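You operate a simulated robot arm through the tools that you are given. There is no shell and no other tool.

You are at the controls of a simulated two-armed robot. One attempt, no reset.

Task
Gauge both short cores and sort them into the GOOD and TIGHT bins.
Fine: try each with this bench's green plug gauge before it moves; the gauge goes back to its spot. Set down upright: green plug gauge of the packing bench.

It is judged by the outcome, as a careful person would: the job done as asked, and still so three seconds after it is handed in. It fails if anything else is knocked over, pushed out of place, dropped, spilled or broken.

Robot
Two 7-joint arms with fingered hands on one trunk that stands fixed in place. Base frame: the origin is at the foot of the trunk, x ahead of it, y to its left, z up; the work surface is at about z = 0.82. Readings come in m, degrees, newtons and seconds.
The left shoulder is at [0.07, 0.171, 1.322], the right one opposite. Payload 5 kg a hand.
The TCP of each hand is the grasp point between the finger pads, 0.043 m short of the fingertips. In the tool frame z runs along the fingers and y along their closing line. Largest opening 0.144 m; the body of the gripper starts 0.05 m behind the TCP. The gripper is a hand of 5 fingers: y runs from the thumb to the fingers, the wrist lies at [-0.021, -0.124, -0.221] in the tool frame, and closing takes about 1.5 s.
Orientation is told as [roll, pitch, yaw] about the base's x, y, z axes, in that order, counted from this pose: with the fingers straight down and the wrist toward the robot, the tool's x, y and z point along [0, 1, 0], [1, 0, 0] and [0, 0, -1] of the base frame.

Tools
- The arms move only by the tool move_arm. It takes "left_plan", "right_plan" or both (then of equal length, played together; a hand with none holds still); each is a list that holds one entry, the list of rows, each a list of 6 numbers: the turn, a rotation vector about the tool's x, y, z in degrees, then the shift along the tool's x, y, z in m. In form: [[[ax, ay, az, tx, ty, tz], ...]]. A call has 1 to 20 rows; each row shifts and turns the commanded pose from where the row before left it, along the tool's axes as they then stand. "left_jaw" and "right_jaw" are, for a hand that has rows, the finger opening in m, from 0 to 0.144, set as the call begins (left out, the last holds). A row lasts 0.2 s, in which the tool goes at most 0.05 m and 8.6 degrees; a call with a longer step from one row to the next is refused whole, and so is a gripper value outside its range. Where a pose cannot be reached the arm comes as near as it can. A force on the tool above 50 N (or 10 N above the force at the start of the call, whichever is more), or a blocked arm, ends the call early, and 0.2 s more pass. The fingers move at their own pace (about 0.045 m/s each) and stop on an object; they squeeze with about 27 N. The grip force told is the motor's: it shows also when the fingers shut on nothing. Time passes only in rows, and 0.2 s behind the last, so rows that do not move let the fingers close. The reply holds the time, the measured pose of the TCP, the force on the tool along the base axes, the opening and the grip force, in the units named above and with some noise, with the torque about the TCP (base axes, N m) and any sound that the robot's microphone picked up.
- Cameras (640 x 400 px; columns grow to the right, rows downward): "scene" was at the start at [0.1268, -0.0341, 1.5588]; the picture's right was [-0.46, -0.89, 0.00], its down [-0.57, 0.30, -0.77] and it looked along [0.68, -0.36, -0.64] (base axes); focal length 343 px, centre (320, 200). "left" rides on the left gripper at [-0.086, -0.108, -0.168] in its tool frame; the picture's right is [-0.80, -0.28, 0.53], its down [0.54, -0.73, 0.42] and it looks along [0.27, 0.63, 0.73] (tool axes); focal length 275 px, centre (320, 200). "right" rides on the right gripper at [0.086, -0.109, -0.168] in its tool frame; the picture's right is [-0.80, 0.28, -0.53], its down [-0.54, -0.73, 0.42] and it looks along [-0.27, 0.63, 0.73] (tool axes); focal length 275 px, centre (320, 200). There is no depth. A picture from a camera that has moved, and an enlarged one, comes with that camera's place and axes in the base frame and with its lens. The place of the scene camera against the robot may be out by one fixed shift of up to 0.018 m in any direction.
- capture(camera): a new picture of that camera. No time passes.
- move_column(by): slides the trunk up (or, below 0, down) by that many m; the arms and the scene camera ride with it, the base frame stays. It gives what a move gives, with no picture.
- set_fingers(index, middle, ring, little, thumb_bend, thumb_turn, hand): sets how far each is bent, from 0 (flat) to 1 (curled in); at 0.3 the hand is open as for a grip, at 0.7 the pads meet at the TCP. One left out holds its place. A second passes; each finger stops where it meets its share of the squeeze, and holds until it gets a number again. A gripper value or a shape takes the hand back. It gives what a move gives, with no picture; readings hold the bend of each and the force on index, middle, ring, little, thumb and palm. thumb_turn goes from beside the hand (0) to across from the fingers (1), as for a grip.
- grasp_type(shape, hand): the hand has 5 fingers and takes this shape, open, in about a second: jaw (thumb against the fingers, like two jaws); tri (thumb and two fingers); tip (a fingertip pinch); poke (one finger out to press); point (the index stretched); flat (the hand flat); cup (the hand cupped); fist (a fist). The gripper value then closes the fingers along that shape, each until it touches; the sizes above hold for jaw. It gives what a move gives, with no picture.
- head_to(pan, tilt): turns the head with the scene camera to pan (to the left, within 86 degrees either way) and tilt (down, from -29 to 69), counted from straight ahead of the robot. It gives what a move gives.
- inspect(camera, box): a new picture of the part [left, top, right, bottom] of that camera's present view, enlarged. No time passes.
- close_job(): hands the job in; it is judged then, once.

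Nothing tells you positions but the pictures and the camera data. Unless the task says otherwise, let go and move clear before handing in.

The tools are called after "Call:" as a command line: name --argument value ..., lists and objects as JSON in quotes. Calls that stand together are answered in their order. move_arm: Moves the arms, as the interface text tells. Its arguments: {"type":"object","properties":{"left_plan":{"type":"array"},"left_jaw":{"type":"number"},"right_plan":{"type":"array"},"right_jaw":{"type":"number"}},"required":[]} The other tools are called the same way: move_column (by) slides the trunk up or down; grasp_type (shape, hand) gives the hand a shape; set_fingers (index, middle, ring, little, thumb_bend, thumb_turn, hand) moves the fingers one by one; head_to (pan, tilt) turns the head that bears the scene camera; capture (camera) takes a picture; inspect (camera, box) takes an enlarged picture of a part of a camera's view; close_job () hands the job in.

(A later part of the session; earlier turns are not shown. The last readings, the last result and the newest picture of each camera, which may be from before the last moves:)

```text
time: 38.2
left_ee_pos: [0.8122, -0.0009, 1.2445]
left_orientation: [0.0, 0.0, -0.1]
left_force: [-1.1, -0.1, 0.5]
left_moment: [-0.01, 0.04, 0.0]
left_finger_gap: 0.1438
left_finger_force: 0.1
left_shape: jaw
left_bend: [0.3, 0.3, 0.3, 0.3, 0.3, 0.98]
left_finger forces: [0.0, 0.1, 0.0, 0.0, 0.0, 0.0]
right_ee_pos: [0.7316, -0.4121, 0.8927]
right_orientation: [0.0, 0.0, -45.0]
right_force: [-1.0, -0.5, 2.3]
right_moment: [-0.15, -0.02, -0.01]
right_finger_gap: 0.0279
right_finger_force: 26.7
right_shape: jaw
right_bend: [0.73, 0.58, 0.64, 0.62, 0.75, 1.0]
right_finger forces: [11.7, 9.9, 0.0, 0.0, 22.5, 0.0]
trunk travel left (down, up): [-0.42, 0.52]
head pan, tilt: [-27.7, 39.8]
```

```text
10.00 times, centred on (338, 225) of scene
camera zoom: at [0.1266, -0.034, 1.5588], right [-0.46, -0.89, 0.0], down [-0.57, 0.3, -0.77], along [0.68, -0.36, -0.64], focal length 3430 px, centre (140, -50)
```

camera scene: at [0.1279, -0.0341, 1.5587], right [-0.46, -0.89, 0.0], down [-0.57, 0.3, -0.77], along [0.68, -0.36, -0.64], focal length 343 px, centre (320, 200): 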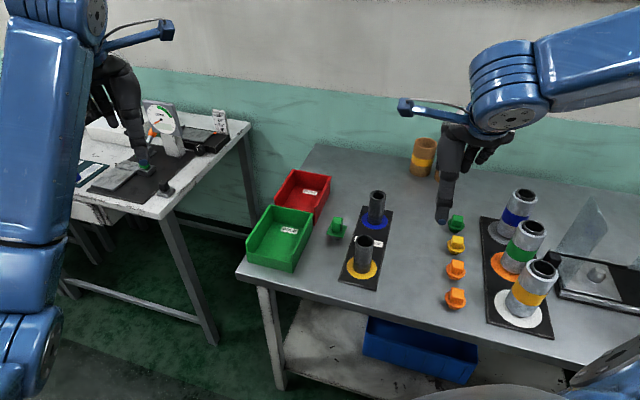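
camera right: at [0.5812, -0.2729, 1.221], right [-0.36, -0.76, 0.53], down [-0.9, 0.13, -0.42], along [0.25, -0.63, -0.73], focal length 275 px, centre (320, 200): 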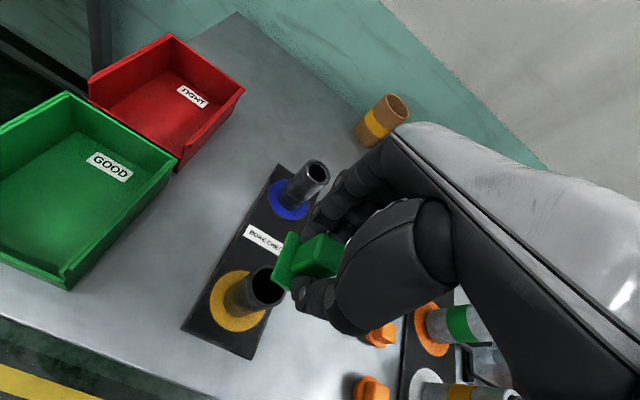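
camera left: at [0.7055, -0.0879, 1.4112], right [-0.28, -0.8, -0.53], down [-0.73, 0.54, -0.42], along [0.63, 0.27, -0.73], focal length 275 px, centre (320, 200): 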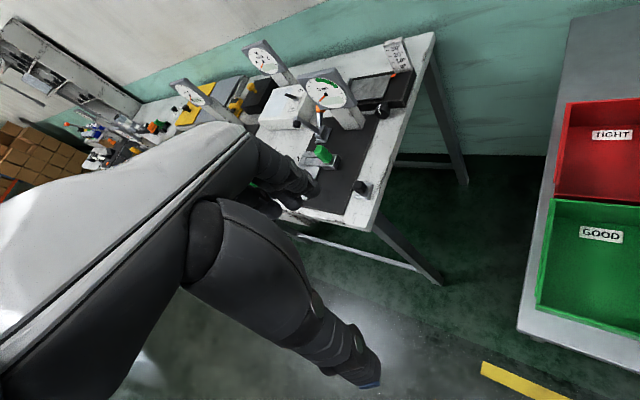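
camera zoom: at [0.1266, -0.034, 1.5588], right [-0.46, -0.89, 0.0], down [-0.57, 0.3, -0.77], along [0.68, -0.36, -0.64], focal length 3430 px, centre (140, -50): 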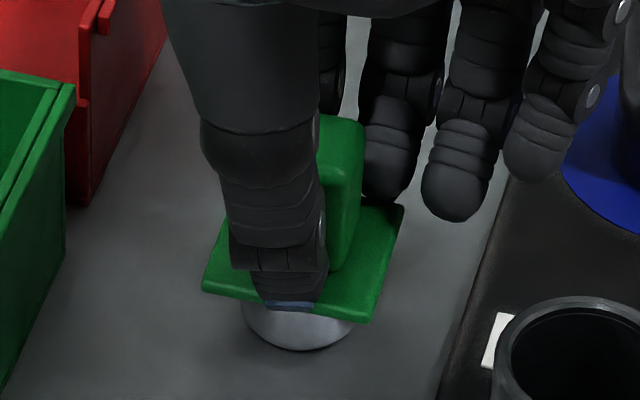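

The gauge touches the table at about 3.5 N, within about 2 mm of its start. I'll open and check that it stands upright.

Call:
move_arm --right_plan '[[[0, 0, 0, 0, 0, 0], [0, 0, 0, 0, 0, 0], [0, 0, 0, 0, 0, 0], [0, 0, 0, 0, 0, 0], [0, 0, 0, 0, 0, 0], [0, 0, 0, 0, 0, 0]]]' --right_jaw 0.075

Call:
inspect --camera "scene" --box '[310, 205, 366, 245]'

Call:
inspect --camera "right" --box '[240, 190, 360, 280]'

```text
time: 39.6
left_ee_pos: [0.8129, -0.0008, 1.2435]
left_orientation: [-0.1, 0.0, 0.0]
left_force: [-0.1, -0.6, 1.2]
left_moment: [-0.04, 0.02, 0.04]
left_finger_gap: 0.1437
left_finger_force: 0.0
left_shape: jaw
left_bend: [0.3, 0.3, 0.3, 0.3, 0.3, 0.98]
left_finger forces: [0.1, 0.1, 0.0, 0.0, 0.0, 0.0]
right_ee_pos: [0.7311, -0.41, 0.8932]
right_orientation: [0.0, 0.1, -45.0]
right_force: [-0.2, -0.6, -0.3]
right_moment: [-0.02, 0.03, -0.03]
right_finger_gap: 0.0746
right_finger_force: 0.0
right_shape: jaw
right_bend: [0.74, 0.44, 0.41, 0.4, 0.69, 1.0]
right_finger forces: [0.0, 0.0, 0.0, 0.1, 0.0, 0.0]
trunk travel left (down, up): [-0.42, 0.52]
head pan, tilt: [-27.7, 39.8]
```

```text
10.00 times, centred on (338, 225) of scene
camera zoom: at [0.127, -0.034, 1.5588], right [-0.46, -0.89, 0.0], down [-0.57, 0.3, -0.77], along [0.68, -0.36, -0.64], focal length 3430 px, centre (140, -50)
```

zoom: 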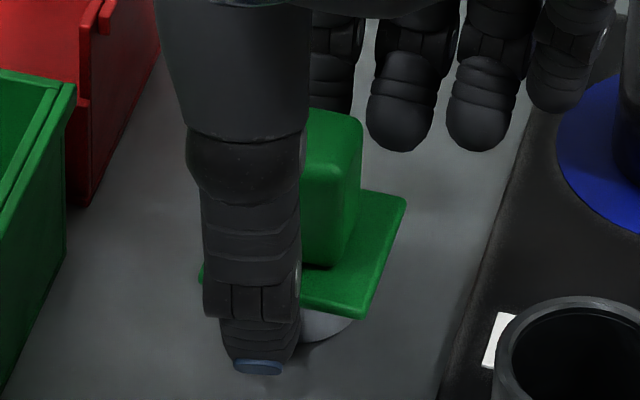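

```text
4.44 times, centred on (300, 235) of right
camera zoom: at [0.7159, -0.2737, 1.059], right [-0.36, -0.76, 0.53], down [-0.9, 0.13, -0.42], along [0.25, -0.63, -0.73], focal length 1224 px, centre (409, 44)
```

zoom: 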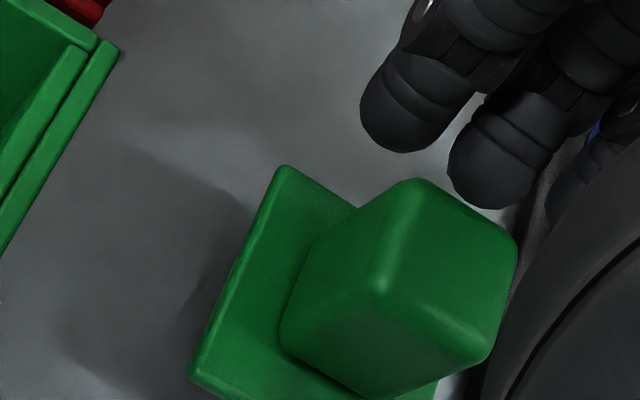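

The gauge stands upright, about 4 mm from its original spot. I'll lift the hand straight up and check it.

Call:
move_arm --right_plan '[[[0, 0, 0, 0.0014, 0.0028, -0.003], [0, 0, 0, 0, 0, -0.02], [0, 0, 0, 0, 0, -0.03], [0, 0, 0, 0, 0, -0.04], [0, 0, 0, 0, 0, -0.04], [0, 0, 0, 0, 0, -0.04], [0, 0, 0, 0, 0, 0]]]'

Call:
inspect --camera "scene" --box '[310, 205, 366, 245]'

Call:
capture --camera "right"

```text
time: 41.2
left_ee_pos: [0.8138, -0.0015, 1.2416]
left_orientation: [0.0, 0.1, 0.0]
left_force: [-0.6, -0.5, 0.0]
left_moment: [0.02, 0.05, 0.03]
left_finger_gap: 0.1434
left_finger_force: 0.1
left_shape: jaw
left_bend: [0.3, 0.3, 0.3, 0.3, 0.3, 0.98]
left_finger forces: [0.0, 0.0, 0.0, 0.1, 0.0, 0.0]
right_ee_pos: [0.7368, -0.4098, 1.0617]
right_orientation: [0.1, 0.2, -45.1]
right_force: [0.5, -1.2, 0.1]
right_moment: [0.02, 0.0, -0.01]
right_finger_gap: 0.0746
right_finger_force: 0.1
right_shape: jaw
right_bend: [0.74, 0.44, 0.41, 0.4, 0.69, 1.0]
right_finger forces: [0.0, 0.0, 0.0, 0.1, 0.0, 0.1]
trunk travel left (down, up): [-0.42, 0.52]
head pan, tilt: [-27.7, 39.8]
```

```text
10.00 times, centred on (338, 225) of scene
camera zoom: at [0.1276, -0.0344, 1.5587], right [-0.46, -0.89, 0.0], down [-0.57, 0.3, -0.77], along [0.68, -0.36, -0.64], focal length 3430 px, centre (140, -50)
```

zoom: 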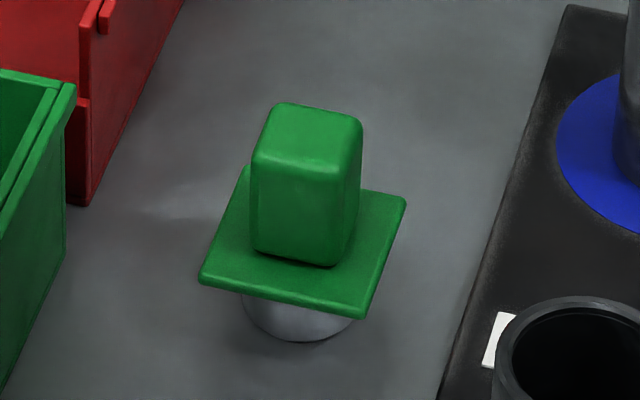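

```text
taken
camera right: at [0.721, -0.2727, 1.2291], right [-0.36, -0.76, 0.53], down [-0.9, 0.13, -0.42], along [0.25, -0.63, -0.73], focal length 275 px, centre (320, 200)
```

right: 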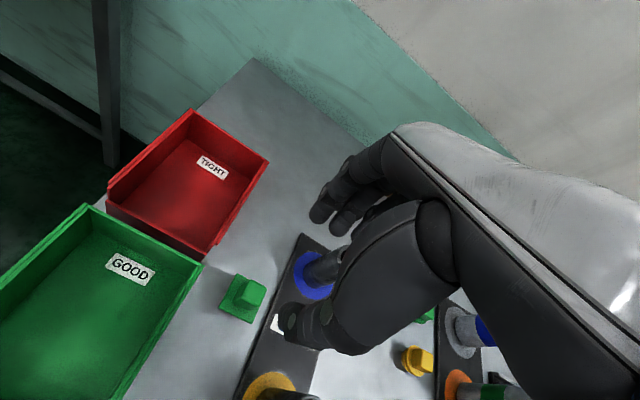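

The gauge is upright at its spot. Next I'll measure the bins before picking up the cores.

Call:
inspect --camera "right" --box '[0, 100, 280, 400]'

Call:
inspect --camera "scene" --box '[235, 160, 345, 280]'

```text
1.33 times, centred on (140, 250) of right
camera zoom: at [0.721, -0.2727, 1.2291], right [-0.36, -0.76, 0.53], down [-0.9, 0.13, -0.42], along [0.25, -0.63, -0.73], focal length 367 px, centre (560, 133)
```

zoom: 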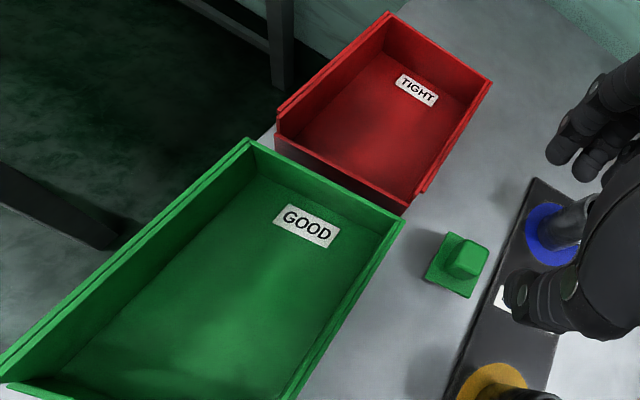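

```text
3.33 times, centred on (290, 220) of scene
camera zoom: at [0.1276, -0.0344, 1.5587], right [-0.46, -0.89, 0.0], down [-0.57, 0.3, -0.77], along [0.68, -0.36, -0.64], focal length 1143 px, centre (420, 133)
```

zoom: 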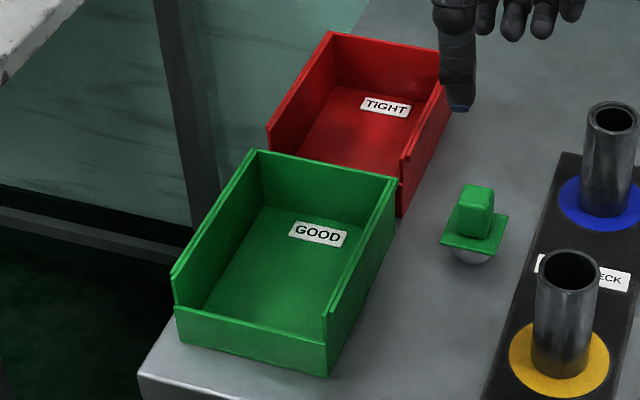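

Each bin is about 0.12 x 0.15 m inside with walls around 0.065 m, centred near (0.781, -0.259) for GOOD and (0.905, -0.39) for TIGHT. I'll grip the cores near the top so my fingers clear the walls, starting with the yellow-spot core.

Call:
move_arm --right_plan '[[[0, 0, 0, -0.0206, -0.0199, 0], [0, 0, 0, -0.0206, -0.0199, 0], [0, 0, 0, -0.0206, -0.0199, 0], [0, 0, 0, -0.0206, -0.0199, 0], [0, 0, 0, -0.0206, -0.0199, 0], [0, 0, 0, 0, 0, 0], [0, 0, 0, 0, 0, 0]]]' --right_jaw 0.09

Call:
inspect --camera "right" --box '[190, 220, 350, 340]'

Call:
inspect --camera "scene" --box '[310, 170, 410, 290]'

```text
time: 42.8
left_ee_pos: [0.8135, -0.0003, 1.2435]
left_orientation: [0.0, 0.0, 0.0]
left_force: [0.2, -0.6, -0.6]
left_moment: [-0.03, 0.01, 0.06]
left_finger_gap: 0.1435
left_finger_force: 0.0
left_shape: jaw
left_bend: [0.3, 0.3, 0.3, 0.3, 0.3, 0.98]
left_finger forces: [0.0, 0.0, 0.1, 0.0, 0.0, 0.0]
right_ee_pos: [0.5896, -0.4127, 1.0645]
right_orientation: [0.0, 0.1, -45.0]
right_force: [-0.3, -0.3, 0.6]
right_moment: [-0.01, -0.02, -0.01]
right_finger_gap: 0.0896
right_finger_force: 0.0
right_shape: jaw
right_bend: [0.28, 0.4, 0.37, 0.4, 0.64, 1.0]
right_finger forces: [0.0, 0.0, 0.0, 0.1, 0.0, 0.0]
trunk travel left (down, up): [-0.42, 0.52]
head pan, tilt: [-27.7, 39.8]
```

```text
3.33 times, centred on (270, 280) of right
camera zoom: at [0.5745, -0.2758, 1.2317], right [-0.36, -0.76, 0.53], down [-0.9, 0.13, -0.42], along [0.25, -0.63, -0.73], focal length 918 px, centre (487, -67)
```

zoom: 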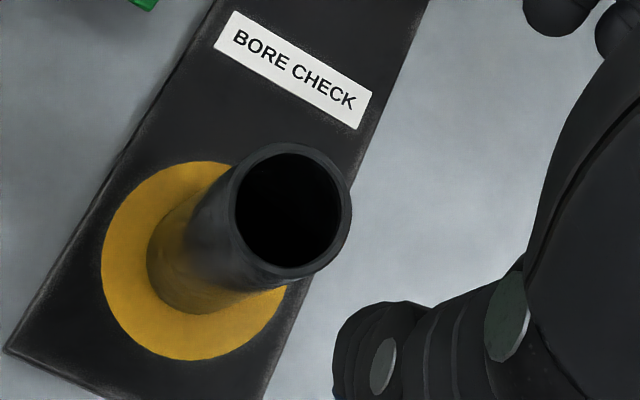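

```text
3.33 times, centred on (360, 230) of scene
camera zoom: at [0.1268, -0.0342, 1.5588], right [-0.46, -0.89, 0.0], down [-0.57, 0.3, -0.77], along [0.68, -0.36, -0.64], focal length 1143 px, centre (187, 100)
```

zoom: 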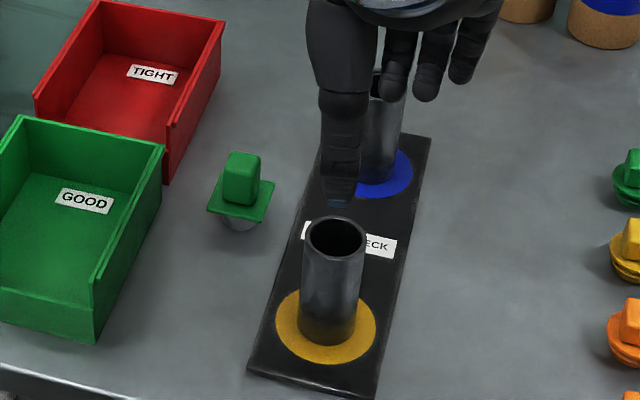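

Call:
move_arm --right_plan '[[[0, 0, 0, 0.003, 0.0019, 0.02], [0, 0, 0, 0, 0, 0.03], [0, 0, 0, 0, 0, 0.03], [0, 0, 0, 0, 0, 0.025], [0, 0, 0, 0, 0, 0.012], [0, 0, 0, 0, 0, 0], [0, 0, 0, 0, 0, 0]]]'

Call:
inspect --camera "right" --box '[230, 180, 390, 300]'

Call:
inspect --camera "scene" --box '[330, 200, 410, 270]'

```text
time: 44.4
left_ee_pos: [0.8135, -0.0007, 1.2437]
left_orientation: [0.0, 0.0, 0.0]
left_force: [0.3, -0.6, 0.0]
left_moment: [0.01, 0.02, -0.01]
left_finger_gap: 0.1435
left_finger_force: 0.0
left_shape: jaw
left_bend: [0.3, 0.3, 0.3, 0.3, 0.3, 0.98]
left_finger forces: [0.1, 0.0, 0.1, 0.0, 0.0, 0.0]
right_ee_pos: [0.595, -0.4148, 0.9499]
right_orientation: [-0.1, 0.1, -45.1]
right_force: [0.8, 0.3, -0.1]
right_moment: [-0.02, 0.04, -0.01]
right_finger_gap: 0.0899
right_finger_force: 0.0
right_shape: jaw
right_bend: [0.28, 0.4, 0.37, 0.4, 0.64, 1.0]
right_finger forces: [0.1, 0.0, 0.0, 0.0, 0.0, 0.1]
trunk travel left (down, up): [-0.42, 0.52]
head pan, tilt: [-27.7, 39.8]
```

```text
3.33 times, centred on (310, 240) of right
camera zoom: at [0.5786, -0.2766, 1.1158], right [-0.36, -0.76, 0.53], down [-0.9, 0.13, -0.42], along [0.25, -0.63, -0.73], focal length 918 px, centre (353, 67)
```

zoom: 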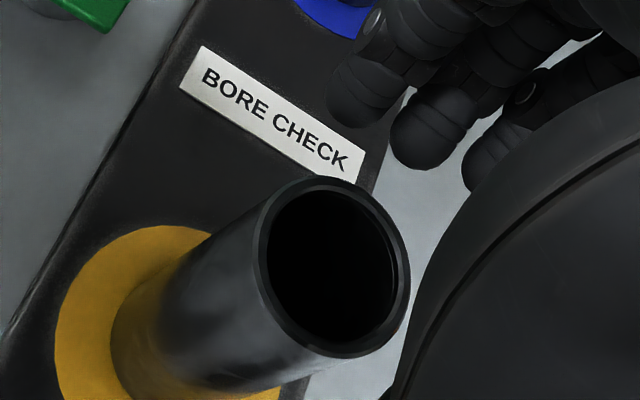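

```text
5.71 times, centred on (370, 235) of scene
camera zoom: at [0.1271, -0.0341, 1.5587], right [-0.46, -0.89, 0.0], down [-0.57, 0.3, -0.77], along [0.68, -0.36, -0.64], focal length 1960 px, centre (34, 0)
```

zoom: 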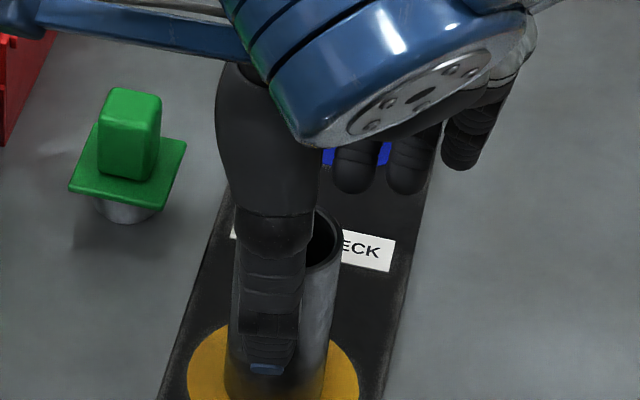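

The core is a few millimetres off-centre in the jaw. I'll correct, drop to grip height and close.

Call:
move_arm --right_plan '[[[0, 0, 0, 0.002, -0.003, 0], [0, 0, 0, 0, 0, 0.007], [0, 0, 0, 0, 0, 0.006], [0, 0, 0, 0, 0, 0]]]'

Call:
move_arm --right_plan '[[[0, 0, 0, 0, 0, 0], [0, 0, 0, 0, 0, 0], [0, 0, 0, 0, 0, 0], [0, 0, 0, 0, 0, 0], [0, 0, 0, 0, 0, 0], [0, 0, 0, 0, 0, 0], [0, 0, 0, 0, 0, 0], [0, 0, 0, 0, 0, 0]]]' --right_jaw 0.0

Call:
inspect --camera "right" --box '[230, 180, 390, 300]'

Call:
inspect --camera "scene" --box '[330, 200, 410, 270]'

```text
time: 45.4
left_ee_pos: [0.8122, -0.0012, 1.2435]
left_orientation: [-0.1, 0.1, 0.1]
left_force: [0.1, 0.5, -0.2]
left_moment: [-0.04, 0.0, 0.0]
left_finger_gap: 0.1436
left_finger_force: 0.0
left_shape: jaw
left_bend: [0.3, 0.3, 0.3, 0.3, 0.3, 0.98]
left_finger forces: [0.0, 0.0, 0.0, 0.0, 0.0, 0.0]
right_ee_pos: [0.5944, -0.4126, 0.9367]
right_orientation: [0.0, 0.1, -45.0]
right_force: [-0.4, -0.2, 0.5]
right_moment: [0.0, 0.0, 0.01]
right_finger_gap: 0.0896
right_finger_force: 0.1
right_shape: jaw
right_bend: [0.28, 0.4, 0.37, 0.4, 0.64, 1.0]
right_finger forces: [0.0, 0.1, 0.0, 0.0, 0.1, 0.0]
trunk travel left (down, up): [-0.42, 0.52]
head pan, tilt: [-27.7, 39.8]
```

```text
time: 47.2
left_ee_pos: [0.8128, -0.0005, 1.244]
left_orientation: [0.0, 0.1, 0.0]
left_force: [-0.1, 0.6, 0.2]
left_moment: [0.0, -0.01, 0.01]
left_finger_gap: 0.1437
left_finger_force: 0.1
left_shape: jaw
left_bend: [0.3, 0.3, 0.3, 0.3, 0.3, 0.98]
left_finger forces: [0.0, 0.0, 0.1, 0.0, 0.0, 0.0]
right_ee_pos: [0.5936, -0.412, 0.9363]
right_orientation: [0.0, 0.2, -45.0]
right_force: [-1.4, 0.1, -2.3]
right_moment: [0.09, 0.08, 0.06]
right_finger_gap: 0.0373
right_finger_force: 27.3
right_shape: jaw
right_bend: [0.74, 0.58, 0.6, 0.57, 0.74, 1.0]
right_finger forces: [14.0, 6.5, 0.0, 0.0, 22.9, 0.0]
trunk travel left (down, up): [-0.42, 0.52]
head pan, tilt: [-27.7, 39.8]
```

```text
3.33 times, centred on (310, 240) of right
camera zoom: at [0.5779, -0.274, 1.1019], right [-0.36, -0.76, 0.53], down [-0.9, 0.13, -0.42], along [0.25, -0.63, -0.73], focal length 918 px, centre (353, 67)
```

zoom: 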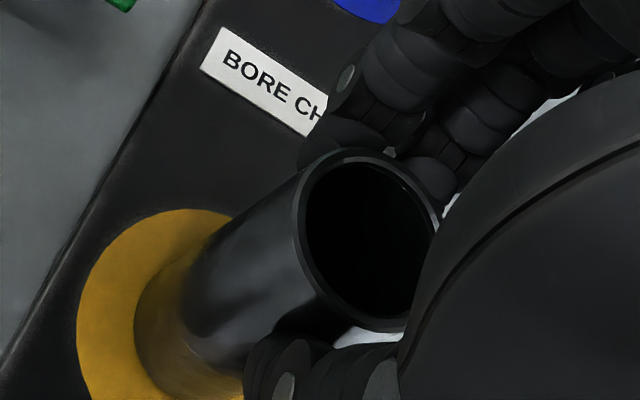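

```text
5.71 times, centred on (370, 235) of scene
camera zoom: at [0.1269, -0.0341, 1.5587], right [-0.46, -0.89, 0.0], down [-0.57, 0.3, -0.77], along [0.68, -0.36, -0.64], focal length 1960 px, centre (34, 0)
```

zoom: 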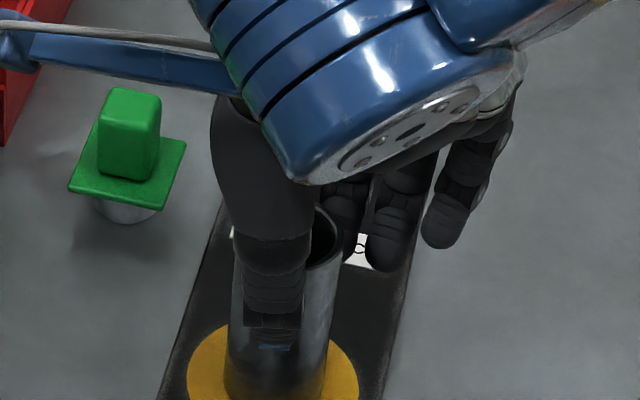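

The grip holds with 27 N on three contacts. I'll lift a little and check for slip.

Call:
move_arm --right_plan '[[[0, 0, 0, 0, 0, -0.004], [0, 0, 0, 0, 0, -0.008], [0, 0, 0, 0, 0, -0.01], [0, 0, 0, 0, 0, 0], [0, 0, 0, 0, 0, 0]]]'

Call:
inspect --camera "right" --box '[230, 180, 390, 300]'

Call:
inspect --camera "scene" --box '[320, 190, 410, 290]'

```text
time: 48.4
left_ee_pos: [0.8132, -0.0017, 1.2427]
left_orientation: [0.0, 0.0, 0.0]
left_force: [-0.9, -0.2, 0.0]
left_moment: [-0.01, -0.01, 0.01]
left_finger_gap: 0.1437
left_finger_force: 0.0
left_shape: jaw
left_bend: [0.3, 0.3, 0.3, 0.3, 0.3, 0.98]
left_finger forces: [0.0, 0.1, 0.1, 0.0, 0.0, 0.0]
right_ee_pos: [0.5942, -0.4093, 0.9585]
right_orientation: [0.0, 0.1, -45.0]
right_force: [-0.2, -0.9, -0.4]
right_moment: [-0.03, -0.03, 0.0]
right_finger_gap: 0.0375
right_finger_force: 27.4
right_shape: jaw
right_bend: [0.74, 0.58, 0.6, 0.57, 0.75, 1.0]
right_finger forces: [14.9, 7.2, 0.1, 0.1, 22.7, 0.0]
trunk travel left (down, up): [-0.42, 0.52]
head pan, tilt: [-27.7, 39.8]
```

```text
3.33 times, centred on (310, 240) of right
camera zoom: at [0.578, -0.2716, 1.1244], right [-0.36, -0.76, 0.53], down [-0.9, 0.13, -0.42], along [0.25, -0.63, -0.73], focal length 918 px, centre (353, 67)
```

zoom: 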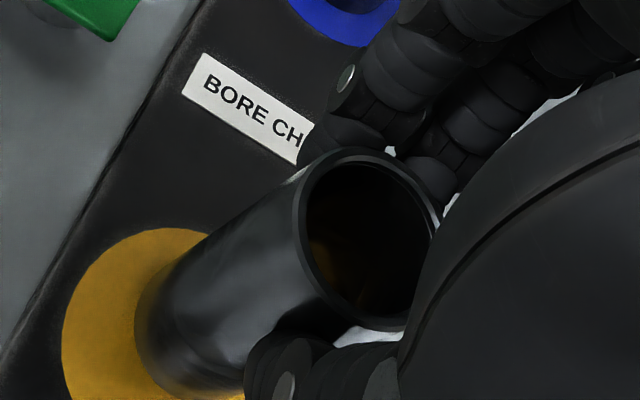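

```text
4.00 times, centred on (365, 240) of scene
camera zoom: at [0.1269, -0.034, 1.5588], right [-0.46, -0.89, 0.0], down [-0.57, 0.3, -0.77], along [0.68, -0.36, -0.64], focal length 1372 px, centre (140, 40)
```

zoom: 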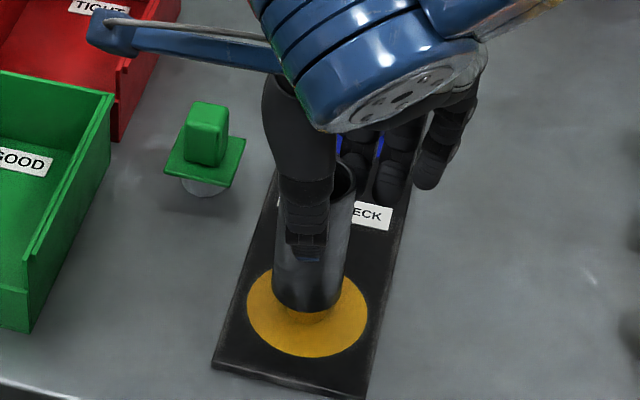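

No slip. I'll raise it clear of the gauge and bin walls, then carry it over the GOOD bin.

Call:
move_arm --right_plan '[[[0, 0, 0, 0, 0, -0.028], [0, 0, 0, 0, 0, -0.028], [0, 0, 0, 0, 0, -0.028], [0, 0, 0, 0, 0, -0.028], [0, 0, 0, 0.024, 0.0025, 0], [0, 0, 0, 0.024, 0.0025, 0], [0, 0, 0, 0.024, 0.0025, 0], [0, 0, 0, 0.024, 0.0025, 0], [0, 0, 0, 0.024, 0.0025, 0], [0, 0, 0, 0.024, 0.0025, 0], [0, 0, 0, 0.024, 0.0025, 0], [0, 0, 0, 0.024, 0.0025, 0], [0, 0, 0, 0.024, 0.0025, 0], [0, 0, 0, 0.024, 0.0025, 0], [0, 0, 0, 0, 0, 0], [0, 0, 0, 0, 0, 0]]]'

Call:
capture --camera "right"

Call:
inspect --camera "scene" --box '[220, 120, 380, 290]'

Call:
capture --camera "scene"

```text
time: 51.8
left_ee_pos: [0.8133, -0.0016, 1.2436]
left_orientation: [0.0, 0.0, 0.0]
left_force: [0.6, 0.1, -0.2]
left_moment: [0.0, -0.01, 0.02]
left_finger_gap: 0.1438
left_finger_force: 0.0
left_shape: jaw
left_bend: [0.3, 0.3, 0.3, 0.3, 0.3, 0.98]
left_finger forces: [0.1, 0.0, 0.0, 0.1, 0.0, 0.0]
right_ee_pos: [0.78, -0.2566, 1.0696]
right_orientation: [-0.1, 0.1, -45.0]
right_force: [-0.8, 0.1, 0.0]
right_moment: [0.01, -0.01, 0.02]
right_finger_gap: 0.0373
right_finger_force: 26.7
right_shape: jaw
right_bend: [0.74, 0.58, 0.6, 0.57, 0.75, 1.0]
right_finger forces: [15.1, 7.2, 0.1, 0.0, 22.5, 0.0]
trunk travel left (down, up): [-0.42, 0.52]
head pan, tilt: [-27.7, 39.8]
```

```text
taken
camera right: at [0.7646, -0.1186, 1.2367], right [-0.36, -0.76, 0.53], down [-0.9, 0.13, -0.42], along [0.25, -0.63, -0.73], focal length 275 px, centre (320, 200)
```

right: 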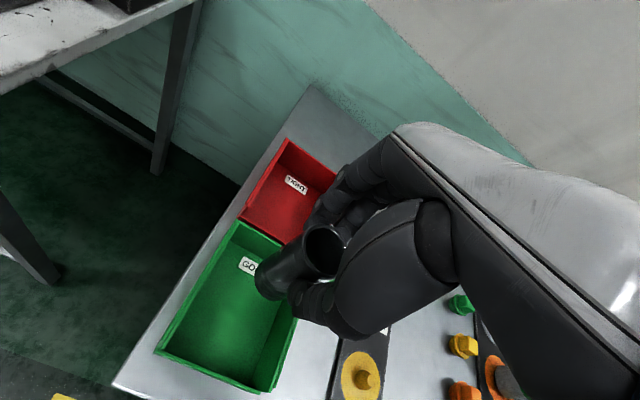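

```text
2.35 times, centred on (300, 205) of scene
camera zoom: at [0.1268, -0.034, 1.5588], right [-0.46, -0.89, 0.0], down [-0.57, 0.3, -0.77], along [0.68, -0.36, -0.64], focal length 807 px, centre (367, 188)
```

zoom: 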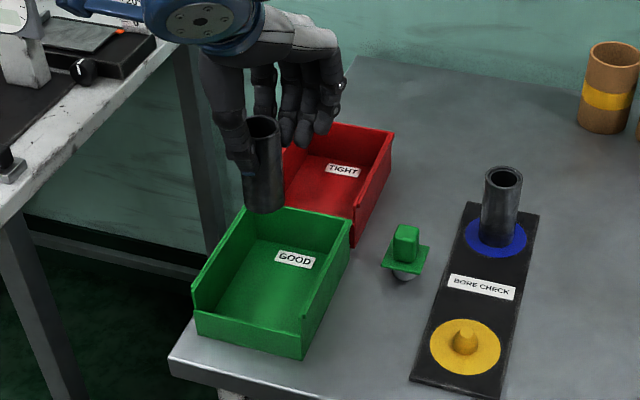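

```text
taken
camera scene: at [0.1268, -0.034, 1.5588], right [-0.46, -0.89, 0.0], down [-0.57, 0.3, -0.77], along [0.68, -0.36, -0.64], focal length 343 px, centre (320, 200)
```

scene: 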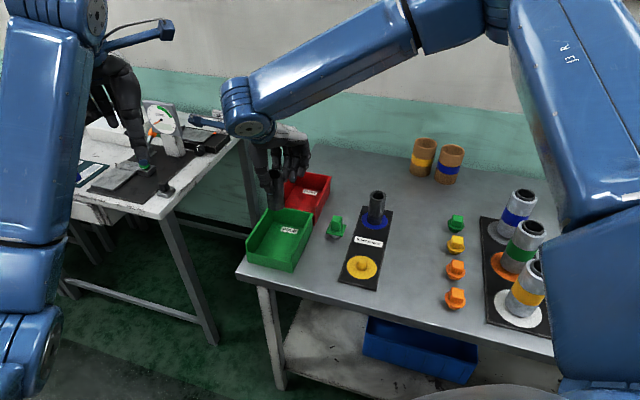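

The core is upright in the hand and centred over the GOOD bin, whose centre I make about (0.775, -0.256). I'll lower it inside.

Call:
move_arm --right_plan '[[[0, 0, 0, 0, 0, 0.025], [0, 0, 0, 0, -0.003, 0.03], [0, 0, 0, 0, 0, 0.03], [0, 0, 0, 0, 0, 0.02], [0, 0, 0, 0, 0, 0.012], [0, 0, 0, 0, 0, 0], [0, 0, 0, 0, 0, 0]]]'

Call:
capture --camera "right"

Call:
inspect --camera "scene" --box '[230, 160, 340, 280]'

```text
time: 53.4
left_ee_pos: [0.8133, -0.0019, 1.2424]
left_orientation: [-0.1, 0.1, 0.0]
left_force: [-0.1, 0.3, 0.0]
left_moment: [0.01, -0.01, -0.01]
left_finger_gap: 0.1433
left_finger_force: 0.0
left_shape: jaw
left_bend: [0.3, 0.3, 0.3, 0.3, 0.3, 0.98]
left_finger forces: [0.0, 0.0, 0.0, 0.0, 0.0, 0.0]
right_ee_pos: [0.7577, -0.2832, 0.9765]
right_orientation: [0.1, 0.0, -44.9]
right_force: [-0.3, 0.1, 0.1]
right_moment: [0.0, 0.0, 0.02]
right_finger_gap: 0.0373
right_finger_force: 27.0
right_shape: jaw
right_bend: [0.74, 0.58, 0.6, 0.57, 0.75, 1.0]
right_finger forces: [15.1, 7.2, 0.0, 0.0, 22.5, 0.1]
right hand out of reach, approached as far as the arm can: row 2, 3, 4, 5
trunk travel left (down, up): [-0.42, 0.52]
head pan, tilt: [-27.7, 39.8]
```

```text
taken
camera right: at [0.7422, -0.146, 1.1439], right [-0.36, -0.77, 0.53], down [-0.9, 0.13, -0.42], along [0.25, -0.63, -0.73], focal length 275 px, centre (320, 200)
```

right: 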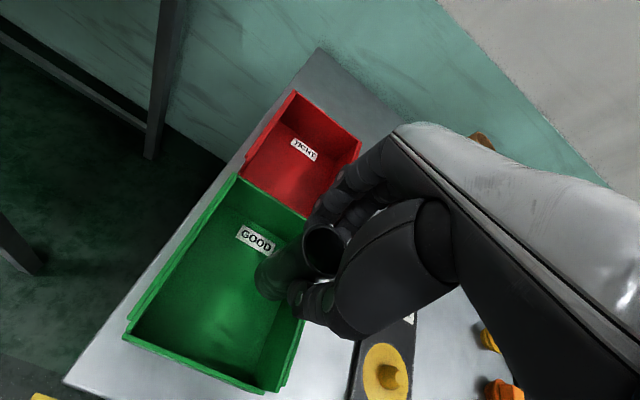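

```text
3.33 times, centred on (285, 220) of scene
camera zoom: at [0.1273, -0.0341, 1.5587], right [-0.46, -0.89, 0.0], down [-0.57, 0.3, -0.77], along [0.68, -0.36, -0.64], focal length 1143 px, centre (437, 133)
```

zoom: 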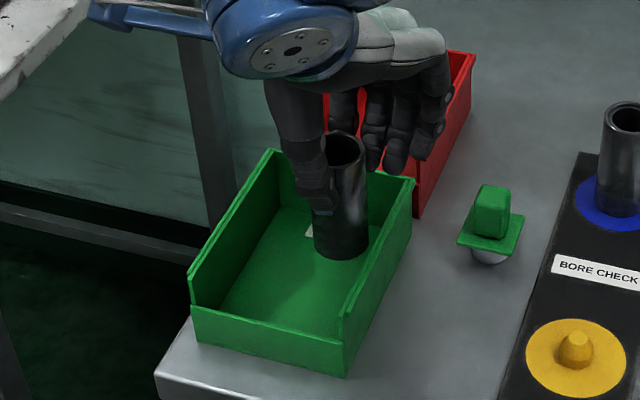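

With the hand at this yaw the arm runs out of reach, so it stopped short near the right wall, though with no contact force. I'll go back up, turn the wrist toward a more natural yaw and try again.

Call:
move_arm --right_plan '[[[0, 0, 0, 0, 0, -0.02], [0, 0, 0, 0, 0, -0.025], [0, 0, 0, 0, 0, -0.025], [0, 0, 0, 0, 0, -0.025], [0, 0, 0, 0, 0, -0.025], [0, 0, 0, 0, 0, 0], [0, 0, 0, 0, 0, 0]]]'

Call:
move_arm --right_plan '[[[0, 0, -7.5, 0, 0, 0], [0, 0, -7.5, 0, 0, 0], [0, 0, -7.5, 0, 0, 0], [0, 0, -7.5, 0, 0, 0], [0, 0, 0, 0, 0, 0], [0, 0, 0, 0, 0, 0]]]'

Call:
capture --camera "right"

Call:
capture --camera "scene"

```text
time: 55.0
left_ee_pos: [0.8136, -0.0013, 1.2431]
left_orientation: [0.0, 0.0, -0.1]
left_force: [-0.6, 0.3, -0.3]
left_moment: [0.02, 0.02, -0.02]
left_finger_gap: 0.1438
left_finger_force: 0.0
left_shape: jaw
left_bend: [0.3, 0.3, 0.3, 0.3, 0.3, 0.98]
left_finger forces: [0.0, 0.1, 0.0, 0.0, 0.0, 0.1]
right_ee_pos: [0.7604, -0.2842, 1.0979]
right_orientation: [0.1, 0.1, -44.9]
right_force: [-0.2, 0.3, -0.5]
right_moment: [0.0, -0.01, 0.02]
right_finger_gap: 0.0371
right_finger_force: 27.1
right_shape: jaw
right_bend: [0.74, 0.58, 0.6, 0.57, 0.75, 1.0]
right_finger forces: [15.2, 7.2, 0.0, 0.0, 22.5, 0.0]
trunk travel left (down, up): [-0.42, 0.52]
head pan, tilt: [-27.7, 39.8]
```

```text
time: 56.4
left_ee_pos: [0.8123, 0.0001, 1.2431]
left_orientation: [0.0, -0.1, 0.0]
left_force: [-0.1, 0.5, -0.1]
left_moment: [0.01, 0.03, 0.0]
left_finger_gap: 0.1436
left_finger_force: 0.0
left_shape: jaw
left_bend: [0.3, 0.3, 0.3, 0.3, 0.3, 0.98]
left_finger forces: [0.0, 0.0, 0.0, 0.1, 0.1, 0.0]
right_ee_pos: [0.7581, -0.2847, 1.0969]
right_orientation: [0.0, 0.0, -15.0]
right_force: [-0.1, 0.7, -0.6]
right_moment: [-0.02, -0.03, 0.02]
right_finger_gap: 0.0373
right_finger_force: 27.2
right_shape: jaw
right_bend: [0.74, 0.58, 0.6, 0.57, 0.75, 1.0]
right_finger forces: [15.2, 7.3, 0.0, 0.1, 22.5, 0.0]
trunk travel left (down, up): [-0.42, 0.52]
head pan, tilt: [-27.7, 39.8]
```

```text
taken
camera right: at [0.6763, -0.1731, 1.2637], right [0.07, -0.84, 0.53], down [-0.84, -0.34, -0.42], along [0.54, -0.42, -0.73], focal length 275 px, centre (320, 200)
```

right: 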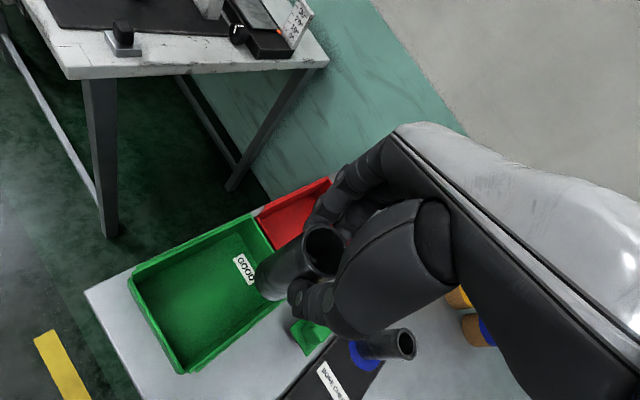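

```text
taken
camera scene: at [0.127, -0.034, 1.5587], right [-0.46, -0.89, 0.0], down [-0.57, 0.3, -0.77], along [0.68, -0.36, -0.64], focal length 343 px, centre (320, 200)
```

scene: 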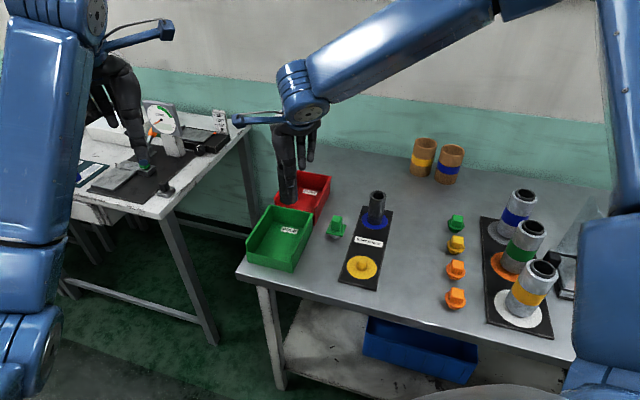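

The wrist turned cleanly to yaw -15°. I'll move back over the bin centre and start lowering.

Call:
move_arm --right_plan '[[[0, 0, 0, 0.0155, 0.0046, 0], [0, 0, 0, 0.0155, 0.0047, 0.01], [0, 0, 0, 0, 0, 0.025], [0, 0, 0, 0, 0, 0.025], [0, 0, 0, 0, 0, 0], [0, 0, 0, 0, 0, 0]]]'

Call:
capture --camera "right"

Call:
inspect --camera "scene" --box '[230, 130, 340, 280]'

```text
time: 57.8
left_ee_pos: [0.8131, -0.0011, 1.2446]
left_orientation: [0.0, 0.0, 0.0]
left_force: [0.1, 0.4, 0.0]
left_moment: [0.03, -0.02, 0.0]
left_finger_gap: 0.1435
left_finger_force: 0.0
left_shape: jaw
left_bend: [0.3, 0.3, 0.3, 0.3, 0.3, 0.98]
left_finger forces: [0.0, 0.0, 0.1, 0.0, 0.0, 0.0]
right_ee_pos: [0.775, -0.2586, 1.0358]
right_orientation: [0.1, 0.0, -15.0]
right_force: [0.5, 0.2, -2.0]
right_moment: [0.0, -0.04, 0.0]
right_finger_gap: 0.0375
right_finger_force: 26.8
right_shape: jaw
right_bend: [0.74, 0.58, 0.6, 0.57, 0.75, 1.0]
right_finger forces: [15.2, 7.2, 0.1, 0.1, 22.6, 0.0]
trunk travel left (down, up): [-0.42, 0.52]
head pan, tilt: [-27.7, 39.8]
```

```text
taken
camera right: at [0.693, -0.1472, 1.2024], right [0.07, -0.84, 0.53], down [-0.84, -0.34, -0.42], along [0.54, -0.42, -0.73], focal length 275 px, centre (320, 200)
```

right: 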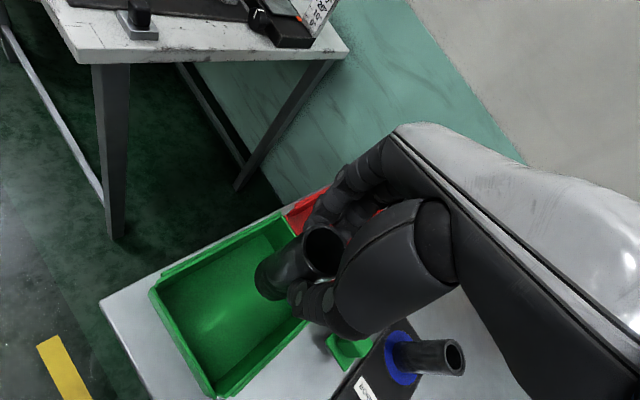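

```text
2.67 times, centred on (285, 205) of scene
camera zoom: at [0.1268, -0.0343, 1.5588], right [-0.46, -0.89, 0.0], down [-0.57, 0.3, -0.77], along [0.68, -0.36, -0.64], focal length 915 px, centre (413, 187)
```

zoom: 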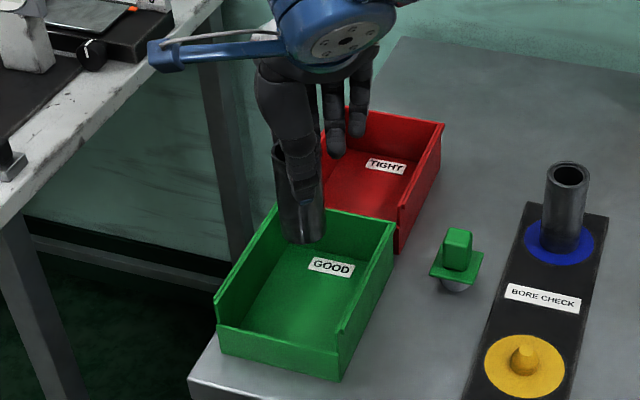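

Call:
move_arm --right_plan '[[[0, 0, 0, 0, 0, 0.02], [0, 0, 0, 0, 0, 0.025], [0, 0, 0, 0, 0, 0.02], [0, 0, 0, 0, 0, 0.012], [0, 0, 0, 0, 0, 0], [0, 0, 0, 0, 0, 0]]]'

Call:
capture --camera "right"

Call:
inspect --camera "scene" --box '[230, 160, 340, 280]'

```text
time: 59.2
left_ee_pos: [0.8138, -0.0019, 1.2435]
left_orientation: [0.0, 0.1, 0.0]
left_force: [0.8, -0.3, 0.0]
left_moment: [0.02, 0.01, 0.01]
left_finger_gap: 0.1434
left_finger_force: 0.1
left_shape: jaw
left_bend: [0.3, 0.3, 0.3, 0.3, 0.3, 0.98]
left_finger forces: [0.0, 0.1, 0.0, 0.0, 0.0, 0.0]
right_ee_pos: [0.7728, -0.2564, 0.9601]
right_orientation: [0.0, 0.0, -15.0]
right_force: [-0.3, 0.4, 0.3]
right_moment: [0.03, 0.0, 0.05]
right_finger_gap: 0.0375
right_finger_force: 27.1
right_shape: jaw
right_bend: [0.74, 0.58, 0.6, 0.57, 0.75, 1.0]
right_finger forces: [15.1, 7.2, 0.1, 0.0, 22.5, 0.1]
trunk travel left (down, up): [-0.42, 0.52]
head pan, tilt: [-27.7, 39.8]
```

```text
taken
camera right: at [0.691, -0.1459, 1.1267], right [0.07, -0.84, 0.53], down [-0.84, -0.34, -0.42], along [0.54, -0.42, -0.73], focal length 275 px, centre (320, 200)
```

right: 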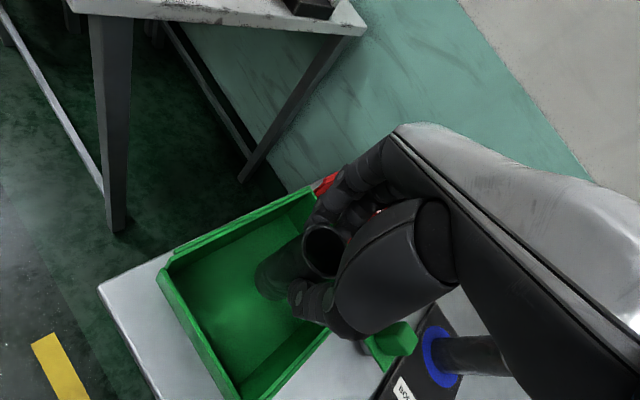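

```text
3.33 times, centred on (285, 220) of scene
camera zoom: at [0.1269, -0.034, 1.5588], right [-0.46, -0.89, 0.0], down [-0.57, 0.3, -0.77], along [0.68, -0.36, -0.64], focal length 1143 px, centre (437, 133)
```

zoom: 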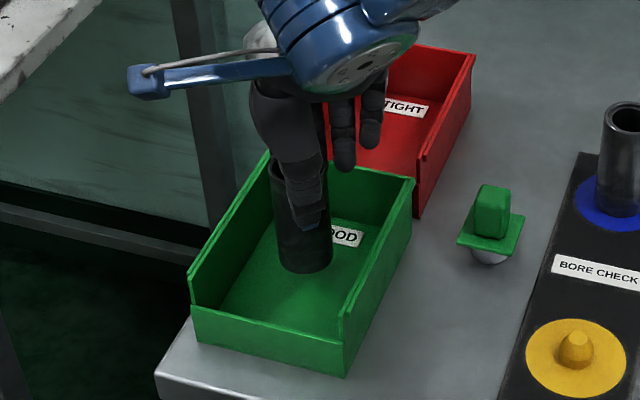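

The core is well inside the GOOD bin. I'll ease it down until it touches the floor.

Call:
move_arm --right_plan '[[[0, 0, 0, 0, 0, 0.006], [0, 0, 0, 0, 0, 0.006], [0, 0, 0, 0, 0, 0.003], [0, 0, 0, 0, 0, 0]]]'

Call:
move_arm --right_plan '[[[0, 0, 0, 0, 0, 0.002], [0, 0, 0, 0, 0, 0.0015], [0, 0, 0, 0, 0, 0]]]'

Call:
inspect --camera "scene" --box '[230, 160, 340, 280]'

```text
time: 60.2
left_ee_pos: [0.8129, -0.0017, 1.2433]
left_orientation: [0.0, 0.0, 0.0]
left_force: [0.4, 0.2, -0.3]
left_moment: [0.02, 0.01, 0.0]
left_finger_gap: 0.1435
left_finger_force: 0.0
left_shape: jaw
left_bend: [0.3, 0.3, 0.3, 0.3, 0.3, 0.98]
left_finger forces: [0.0, 0.0, 0.0, 0.0, 0.0, 0.0]
right_ee_pos: [0.7742, -0.2575, 0.9464]
right_orientation: [0.0, 0.0, -15.0]
right_force: [1.1, -0.3, 0.3]
right_moment: [0.02, -0.03, 0.0]
right_finger_gap: 0.0375
right_finger_force: 26.2
right_shape: jaw
right_bend: [0.74, 0.58, 0.6, 0.57, 0.75, 1.0]
right_finger forces: [15.3, 7.2, 0.0, 0.1, 22.4, 0.0]
trunk travel left (down, up): [-0.42, 0.52]
head pan, tilt: [-27.7, 39.8]
```

```text
time: 61.0
left_ee_pos: [0.8133, -0.0016, 1.2433]
left_orientation: [0.0, 0.0, 0.0]
left_force: [0.2, 0.1, -0.2]
left_moment: [0.02, 0.01, -0.01]
left_finger_gap: 0.1436
left_finger_force: 0.2
left_shape: jaw
left_bend: [0.3, 0.3, 0.3, 0.3, 0.3, 0.98]
left_finger forces: [0.0, 0.0, 0.0, 0.1, 0.1, 0.1]
right_ee_pos: [0.7745, -0.2572, 0.9434]
right_orientation: [0.1, 0.0, -15.0]
right_force: [0.5, 0.1, -1.4]
right_moment: [-0.01, -0.03, 0.02]
right_finger_gap: 0.0377
right_finger_force: 26.6
right_shape: jaw
right_bend: [0.74, 0.58, 0.6, 0.57, 0.75, 1.0]
right_finger forces: [15.2, 7.2, 0.0, 0.0, 22.5, 0.0]
trunk travel left (down, up): [-0.42, 0.52]
head pan, tilt: [-27.7, 39.8]
```

```text
3.33 times, centred on (285, 220) of scene
camera zoom: at [0.1269, -0.0341, 1.5588], right [-0.46, -0.89, 0.0], down [-0.57, 0.3, -0.77], along [0.68, -0.36, -0.64], focal length 1143 px, centre (437, 133)
```

zoom: 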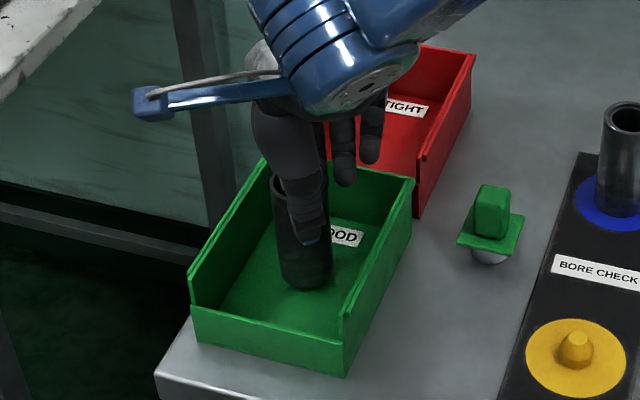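

Call:
move_arm --right_plan '[[[0, 0, 0, 0, 0, 0.0015], [0, 0, 0, 0, 0, 0.0015], [0, 0, 0, 0, 0, 0]]]'

Call:
move_arm --right_plan '[[[0, 0, 0, 0, 0, 0.001], [0, 0, 0, 0, 0, 0.001], [0, 0, 0, 0, 0, 0]]]'

```text
time: 61.8
left_ee_pos: [0.8129, -0.0006, 1.2432]
left_orientation: [-0.1, 0.0, -0.1]
left_force: [0.2, -0.1, -0.7]
left_moment: [-0.02, 0.0, 0.0]
left_finger_gap: 0.1434
left_finger_force: 0.1
left_shape: jaw
left_bend: [0.3, 0.3, 0.3, 0.3, 0.3, 0.98]
left_finger forces: [0.0, 0.0, 0.1, 0.0, 0.0, 0.1]
right_ee_pos: [0.7739, -0.257, 0.9402]
right_orientation: [0.1, 0.1, -14.9]
right_force: [-0.3, 0.1, -0.9]
right_moment: [0.01, 0.01, 0.0]
right_finger_gap: 0.0374
right_finger_force: 27.1
right_shape: jaw
right_bend: [0.74, 0.58, 0.6, 0.57, 0.75, 1.0]
right_finger forces: [15.2, 7.1, 0.0, 0.0, 22.4, 0.0]
trunk travel left (down, up): [-0.42, 0.52]
head pan, tilt: [-27.7, 39.8]
```

```text
time: 62.6
left_ee_pos: [0.8137, -0.0013, 1.2425]
left_orientation: [0.0, 0.0, 0.0]
left_force: [-0.2, 0.2, 0.0]
left_moment: [0.0, 0.03, -0.05]
left_finger_gap: 0.1438
left_finger_force: 0.0
left_shape: jaw
left_bend: [0.3, 0.3, 0.3, 0.3, 0.3, 0.98]
left_finger forces: [0.0, 0.0, 0.0, 0.0, 0.0, 0.1]
right_ee_pos: [0.7737, -0.2581, 0.9385]
right_orientation: [0.1, 0.0, -15.0]
right_force: [0.7, -0.1, -0.1]
right_moment: [-0.02, -0.01, -0.01]
right_finger_gap: 0.0376
right_finger_force: 27.0
right_shape: jaw
right_bend: [0.74, 0.58, 0.6, 0.57, 0.75, 1.0]
right_finger forces: [15.2, 7.2, 0.1, 0.1, 22.4, 0.1]
right hand out of reach, approached as far as the arm can: row 2
trunk travel left (down, up): [-0.42, 0.52]
head pan, tilt: [-27.7, 39.8]
```

The arm is at its limit with the core about 2 mm above the bin floor. I'll use the trunk for the last bit.

Call:
move_column --by -0.002

Call:
inspect --camera "scene" --box '[240, 190, 320, 270]'

```text
time: 63.1
left_ee_pos: [0.8138, -0.0001, 1.2412]
left_orientation: [-0.1, 0.0, 0.0]
left_force: [-0.9, 0.5, 0.5]
left_moment: [-0.02, 0.01, 0.0]
left_finger_gap: 0.1435
left_finger_force: 0.1
left_shape: jaw
left_bend: [0.3, 0.3, 0.3, 0.3, 0.3, 0.98]
left_finger forces: [0.0, 0.0, 0.1, 0.1, 0.1, 0.0]
right_ee_pos: [0.7738, -0.2583, 0.9363]
right_orientation: [0.1, 0.0, -15.1]
right_force: [-0.5, -0.2, -0.8]
right_moment: [0.03, -0.01, 0.0]
right_finger_gap: 0.0373
right_finger_force: 26.7
right_shape: jaw
right_bend: [0.74, 0.58, 0.6, 0.57, 0.75, 1.0]
right_finger forces: [15.3, 7.2, 0.0, 0.0, 22.5, 0.0]
trunk travel left (down, up): [-0.418, 0.522]
head pan, tilt: [-27.7, 39.8]
```

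```text
5.00 times, centred on (280, 230) of scene
camera zoom: at [0.1272, -0.0341, 1.5567], right [-0.46, -0.89, 0.0], down [-0.57, 0.3, -0.77], along [0.68, -0.36, -0.64], focal length 1715 px, centre (520, 50)
```

zoom: 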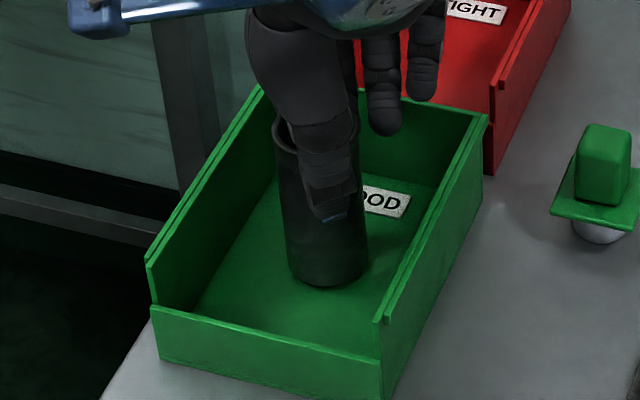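

Call:
move_column --by -0.002

```text
time: 63.6
left_ee_pos: [0.8144, -0.0021, 1.2384]
left_orientation: [0.1, 0.0, 0.0]
left_force: [-0.2, 0.1, 0.4]
left_moment: [0.0, 0.0, 0.01]
left_finger_gap: 0.1436
left_finger_force: 0.1
left_shape: jaw
left_bend: [0.3, 0.3, 0.3, 0.3, 0.3, 0.98]
left_finger forces: [0.1, 0.0, 0.1, 0.1, 0.0, 0.0]
right_ee_pos: [0.7746, -0.2581, 0.9356]
right_orientation: [0.1, 0.2, -15.0]
right_force: [0.1, 0.4, 0.7]
right_moment: [-0.01, 0.01, 0.0]
right_finger_gap: 0.0372
right_finger_force: 26.7
right_shape: jaw
right_bend: [0.74, 0.58, 0.6, 0.57, 0.75, 1.0]
right_finger forces: [15.2, 7.2, 0.0, 0.1, 22.4, 0.0]
trunk travel left (down, up): [-0.416, 0.524]
head pan, tilt: [-27.7, 39.8]
```

Call:
move_column --by -0.0015

Call:
inspect --camera "scene" --box '[240, 190, 320, 270]'

```text
time: 64.2
left_ee_pos: [0.8134, -0.0008, 1.2369]
left_orientation: [-0.1, 0.0, 0.1]
left_force: [0.0, 0.9, -0.1]
left_moment: [0.0, 0.02, -0.01]
left_finger_gap: 0.1436
left_finger_force: 0.0
left_shape: jaw
left_bend: [0.3, 0.3, 0.3, 0.3, 0.3, 0.98]
left_finger forces: [0.0, 0.0, 0.0, 0.1, 0.0, 0.0]
right_ee_pos: [0.7728, -0.2583, 0.9337]
right_orientation: [0.1, 0.1, -15.0]
right_force: [0.4, -0.5, -0.2]
right_moment: [-0.02, 0.01, -0.01]
right_finger_gap: 0.0373
right_finger_force: 26.6
right_shape: jaw
right_bend: [0.74, 0.58, 0.6, 0.57, 0.75, 1.0]
right_finger forces: [15.2, 7.2, 0.0, 0.0, 22.5, 0.0]
trunk travel left (down, up): [-0.414, 0.526]
head pan, tilt: [-27.7, 39.8]
```

```text
5.00 times, centred on (280, 230) of scene
camera zoom: at [0.1273, -0.0341, 1.5532], right [-0.46, -0.89, 0.0], down [-0.57, 0.3, -0.77], along [0.68, -0.36, -0.64], focal length 1715 px, centre (520, 50)
```

zoom: 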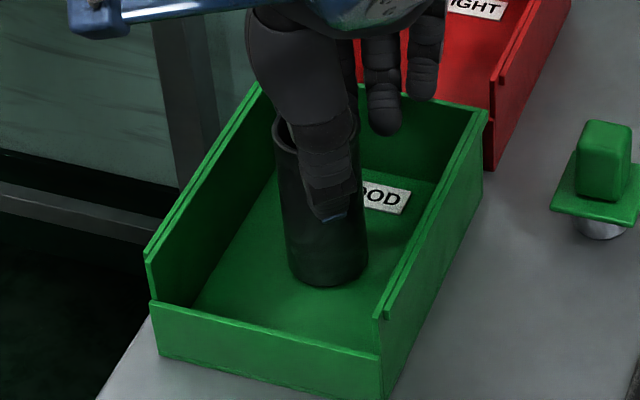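

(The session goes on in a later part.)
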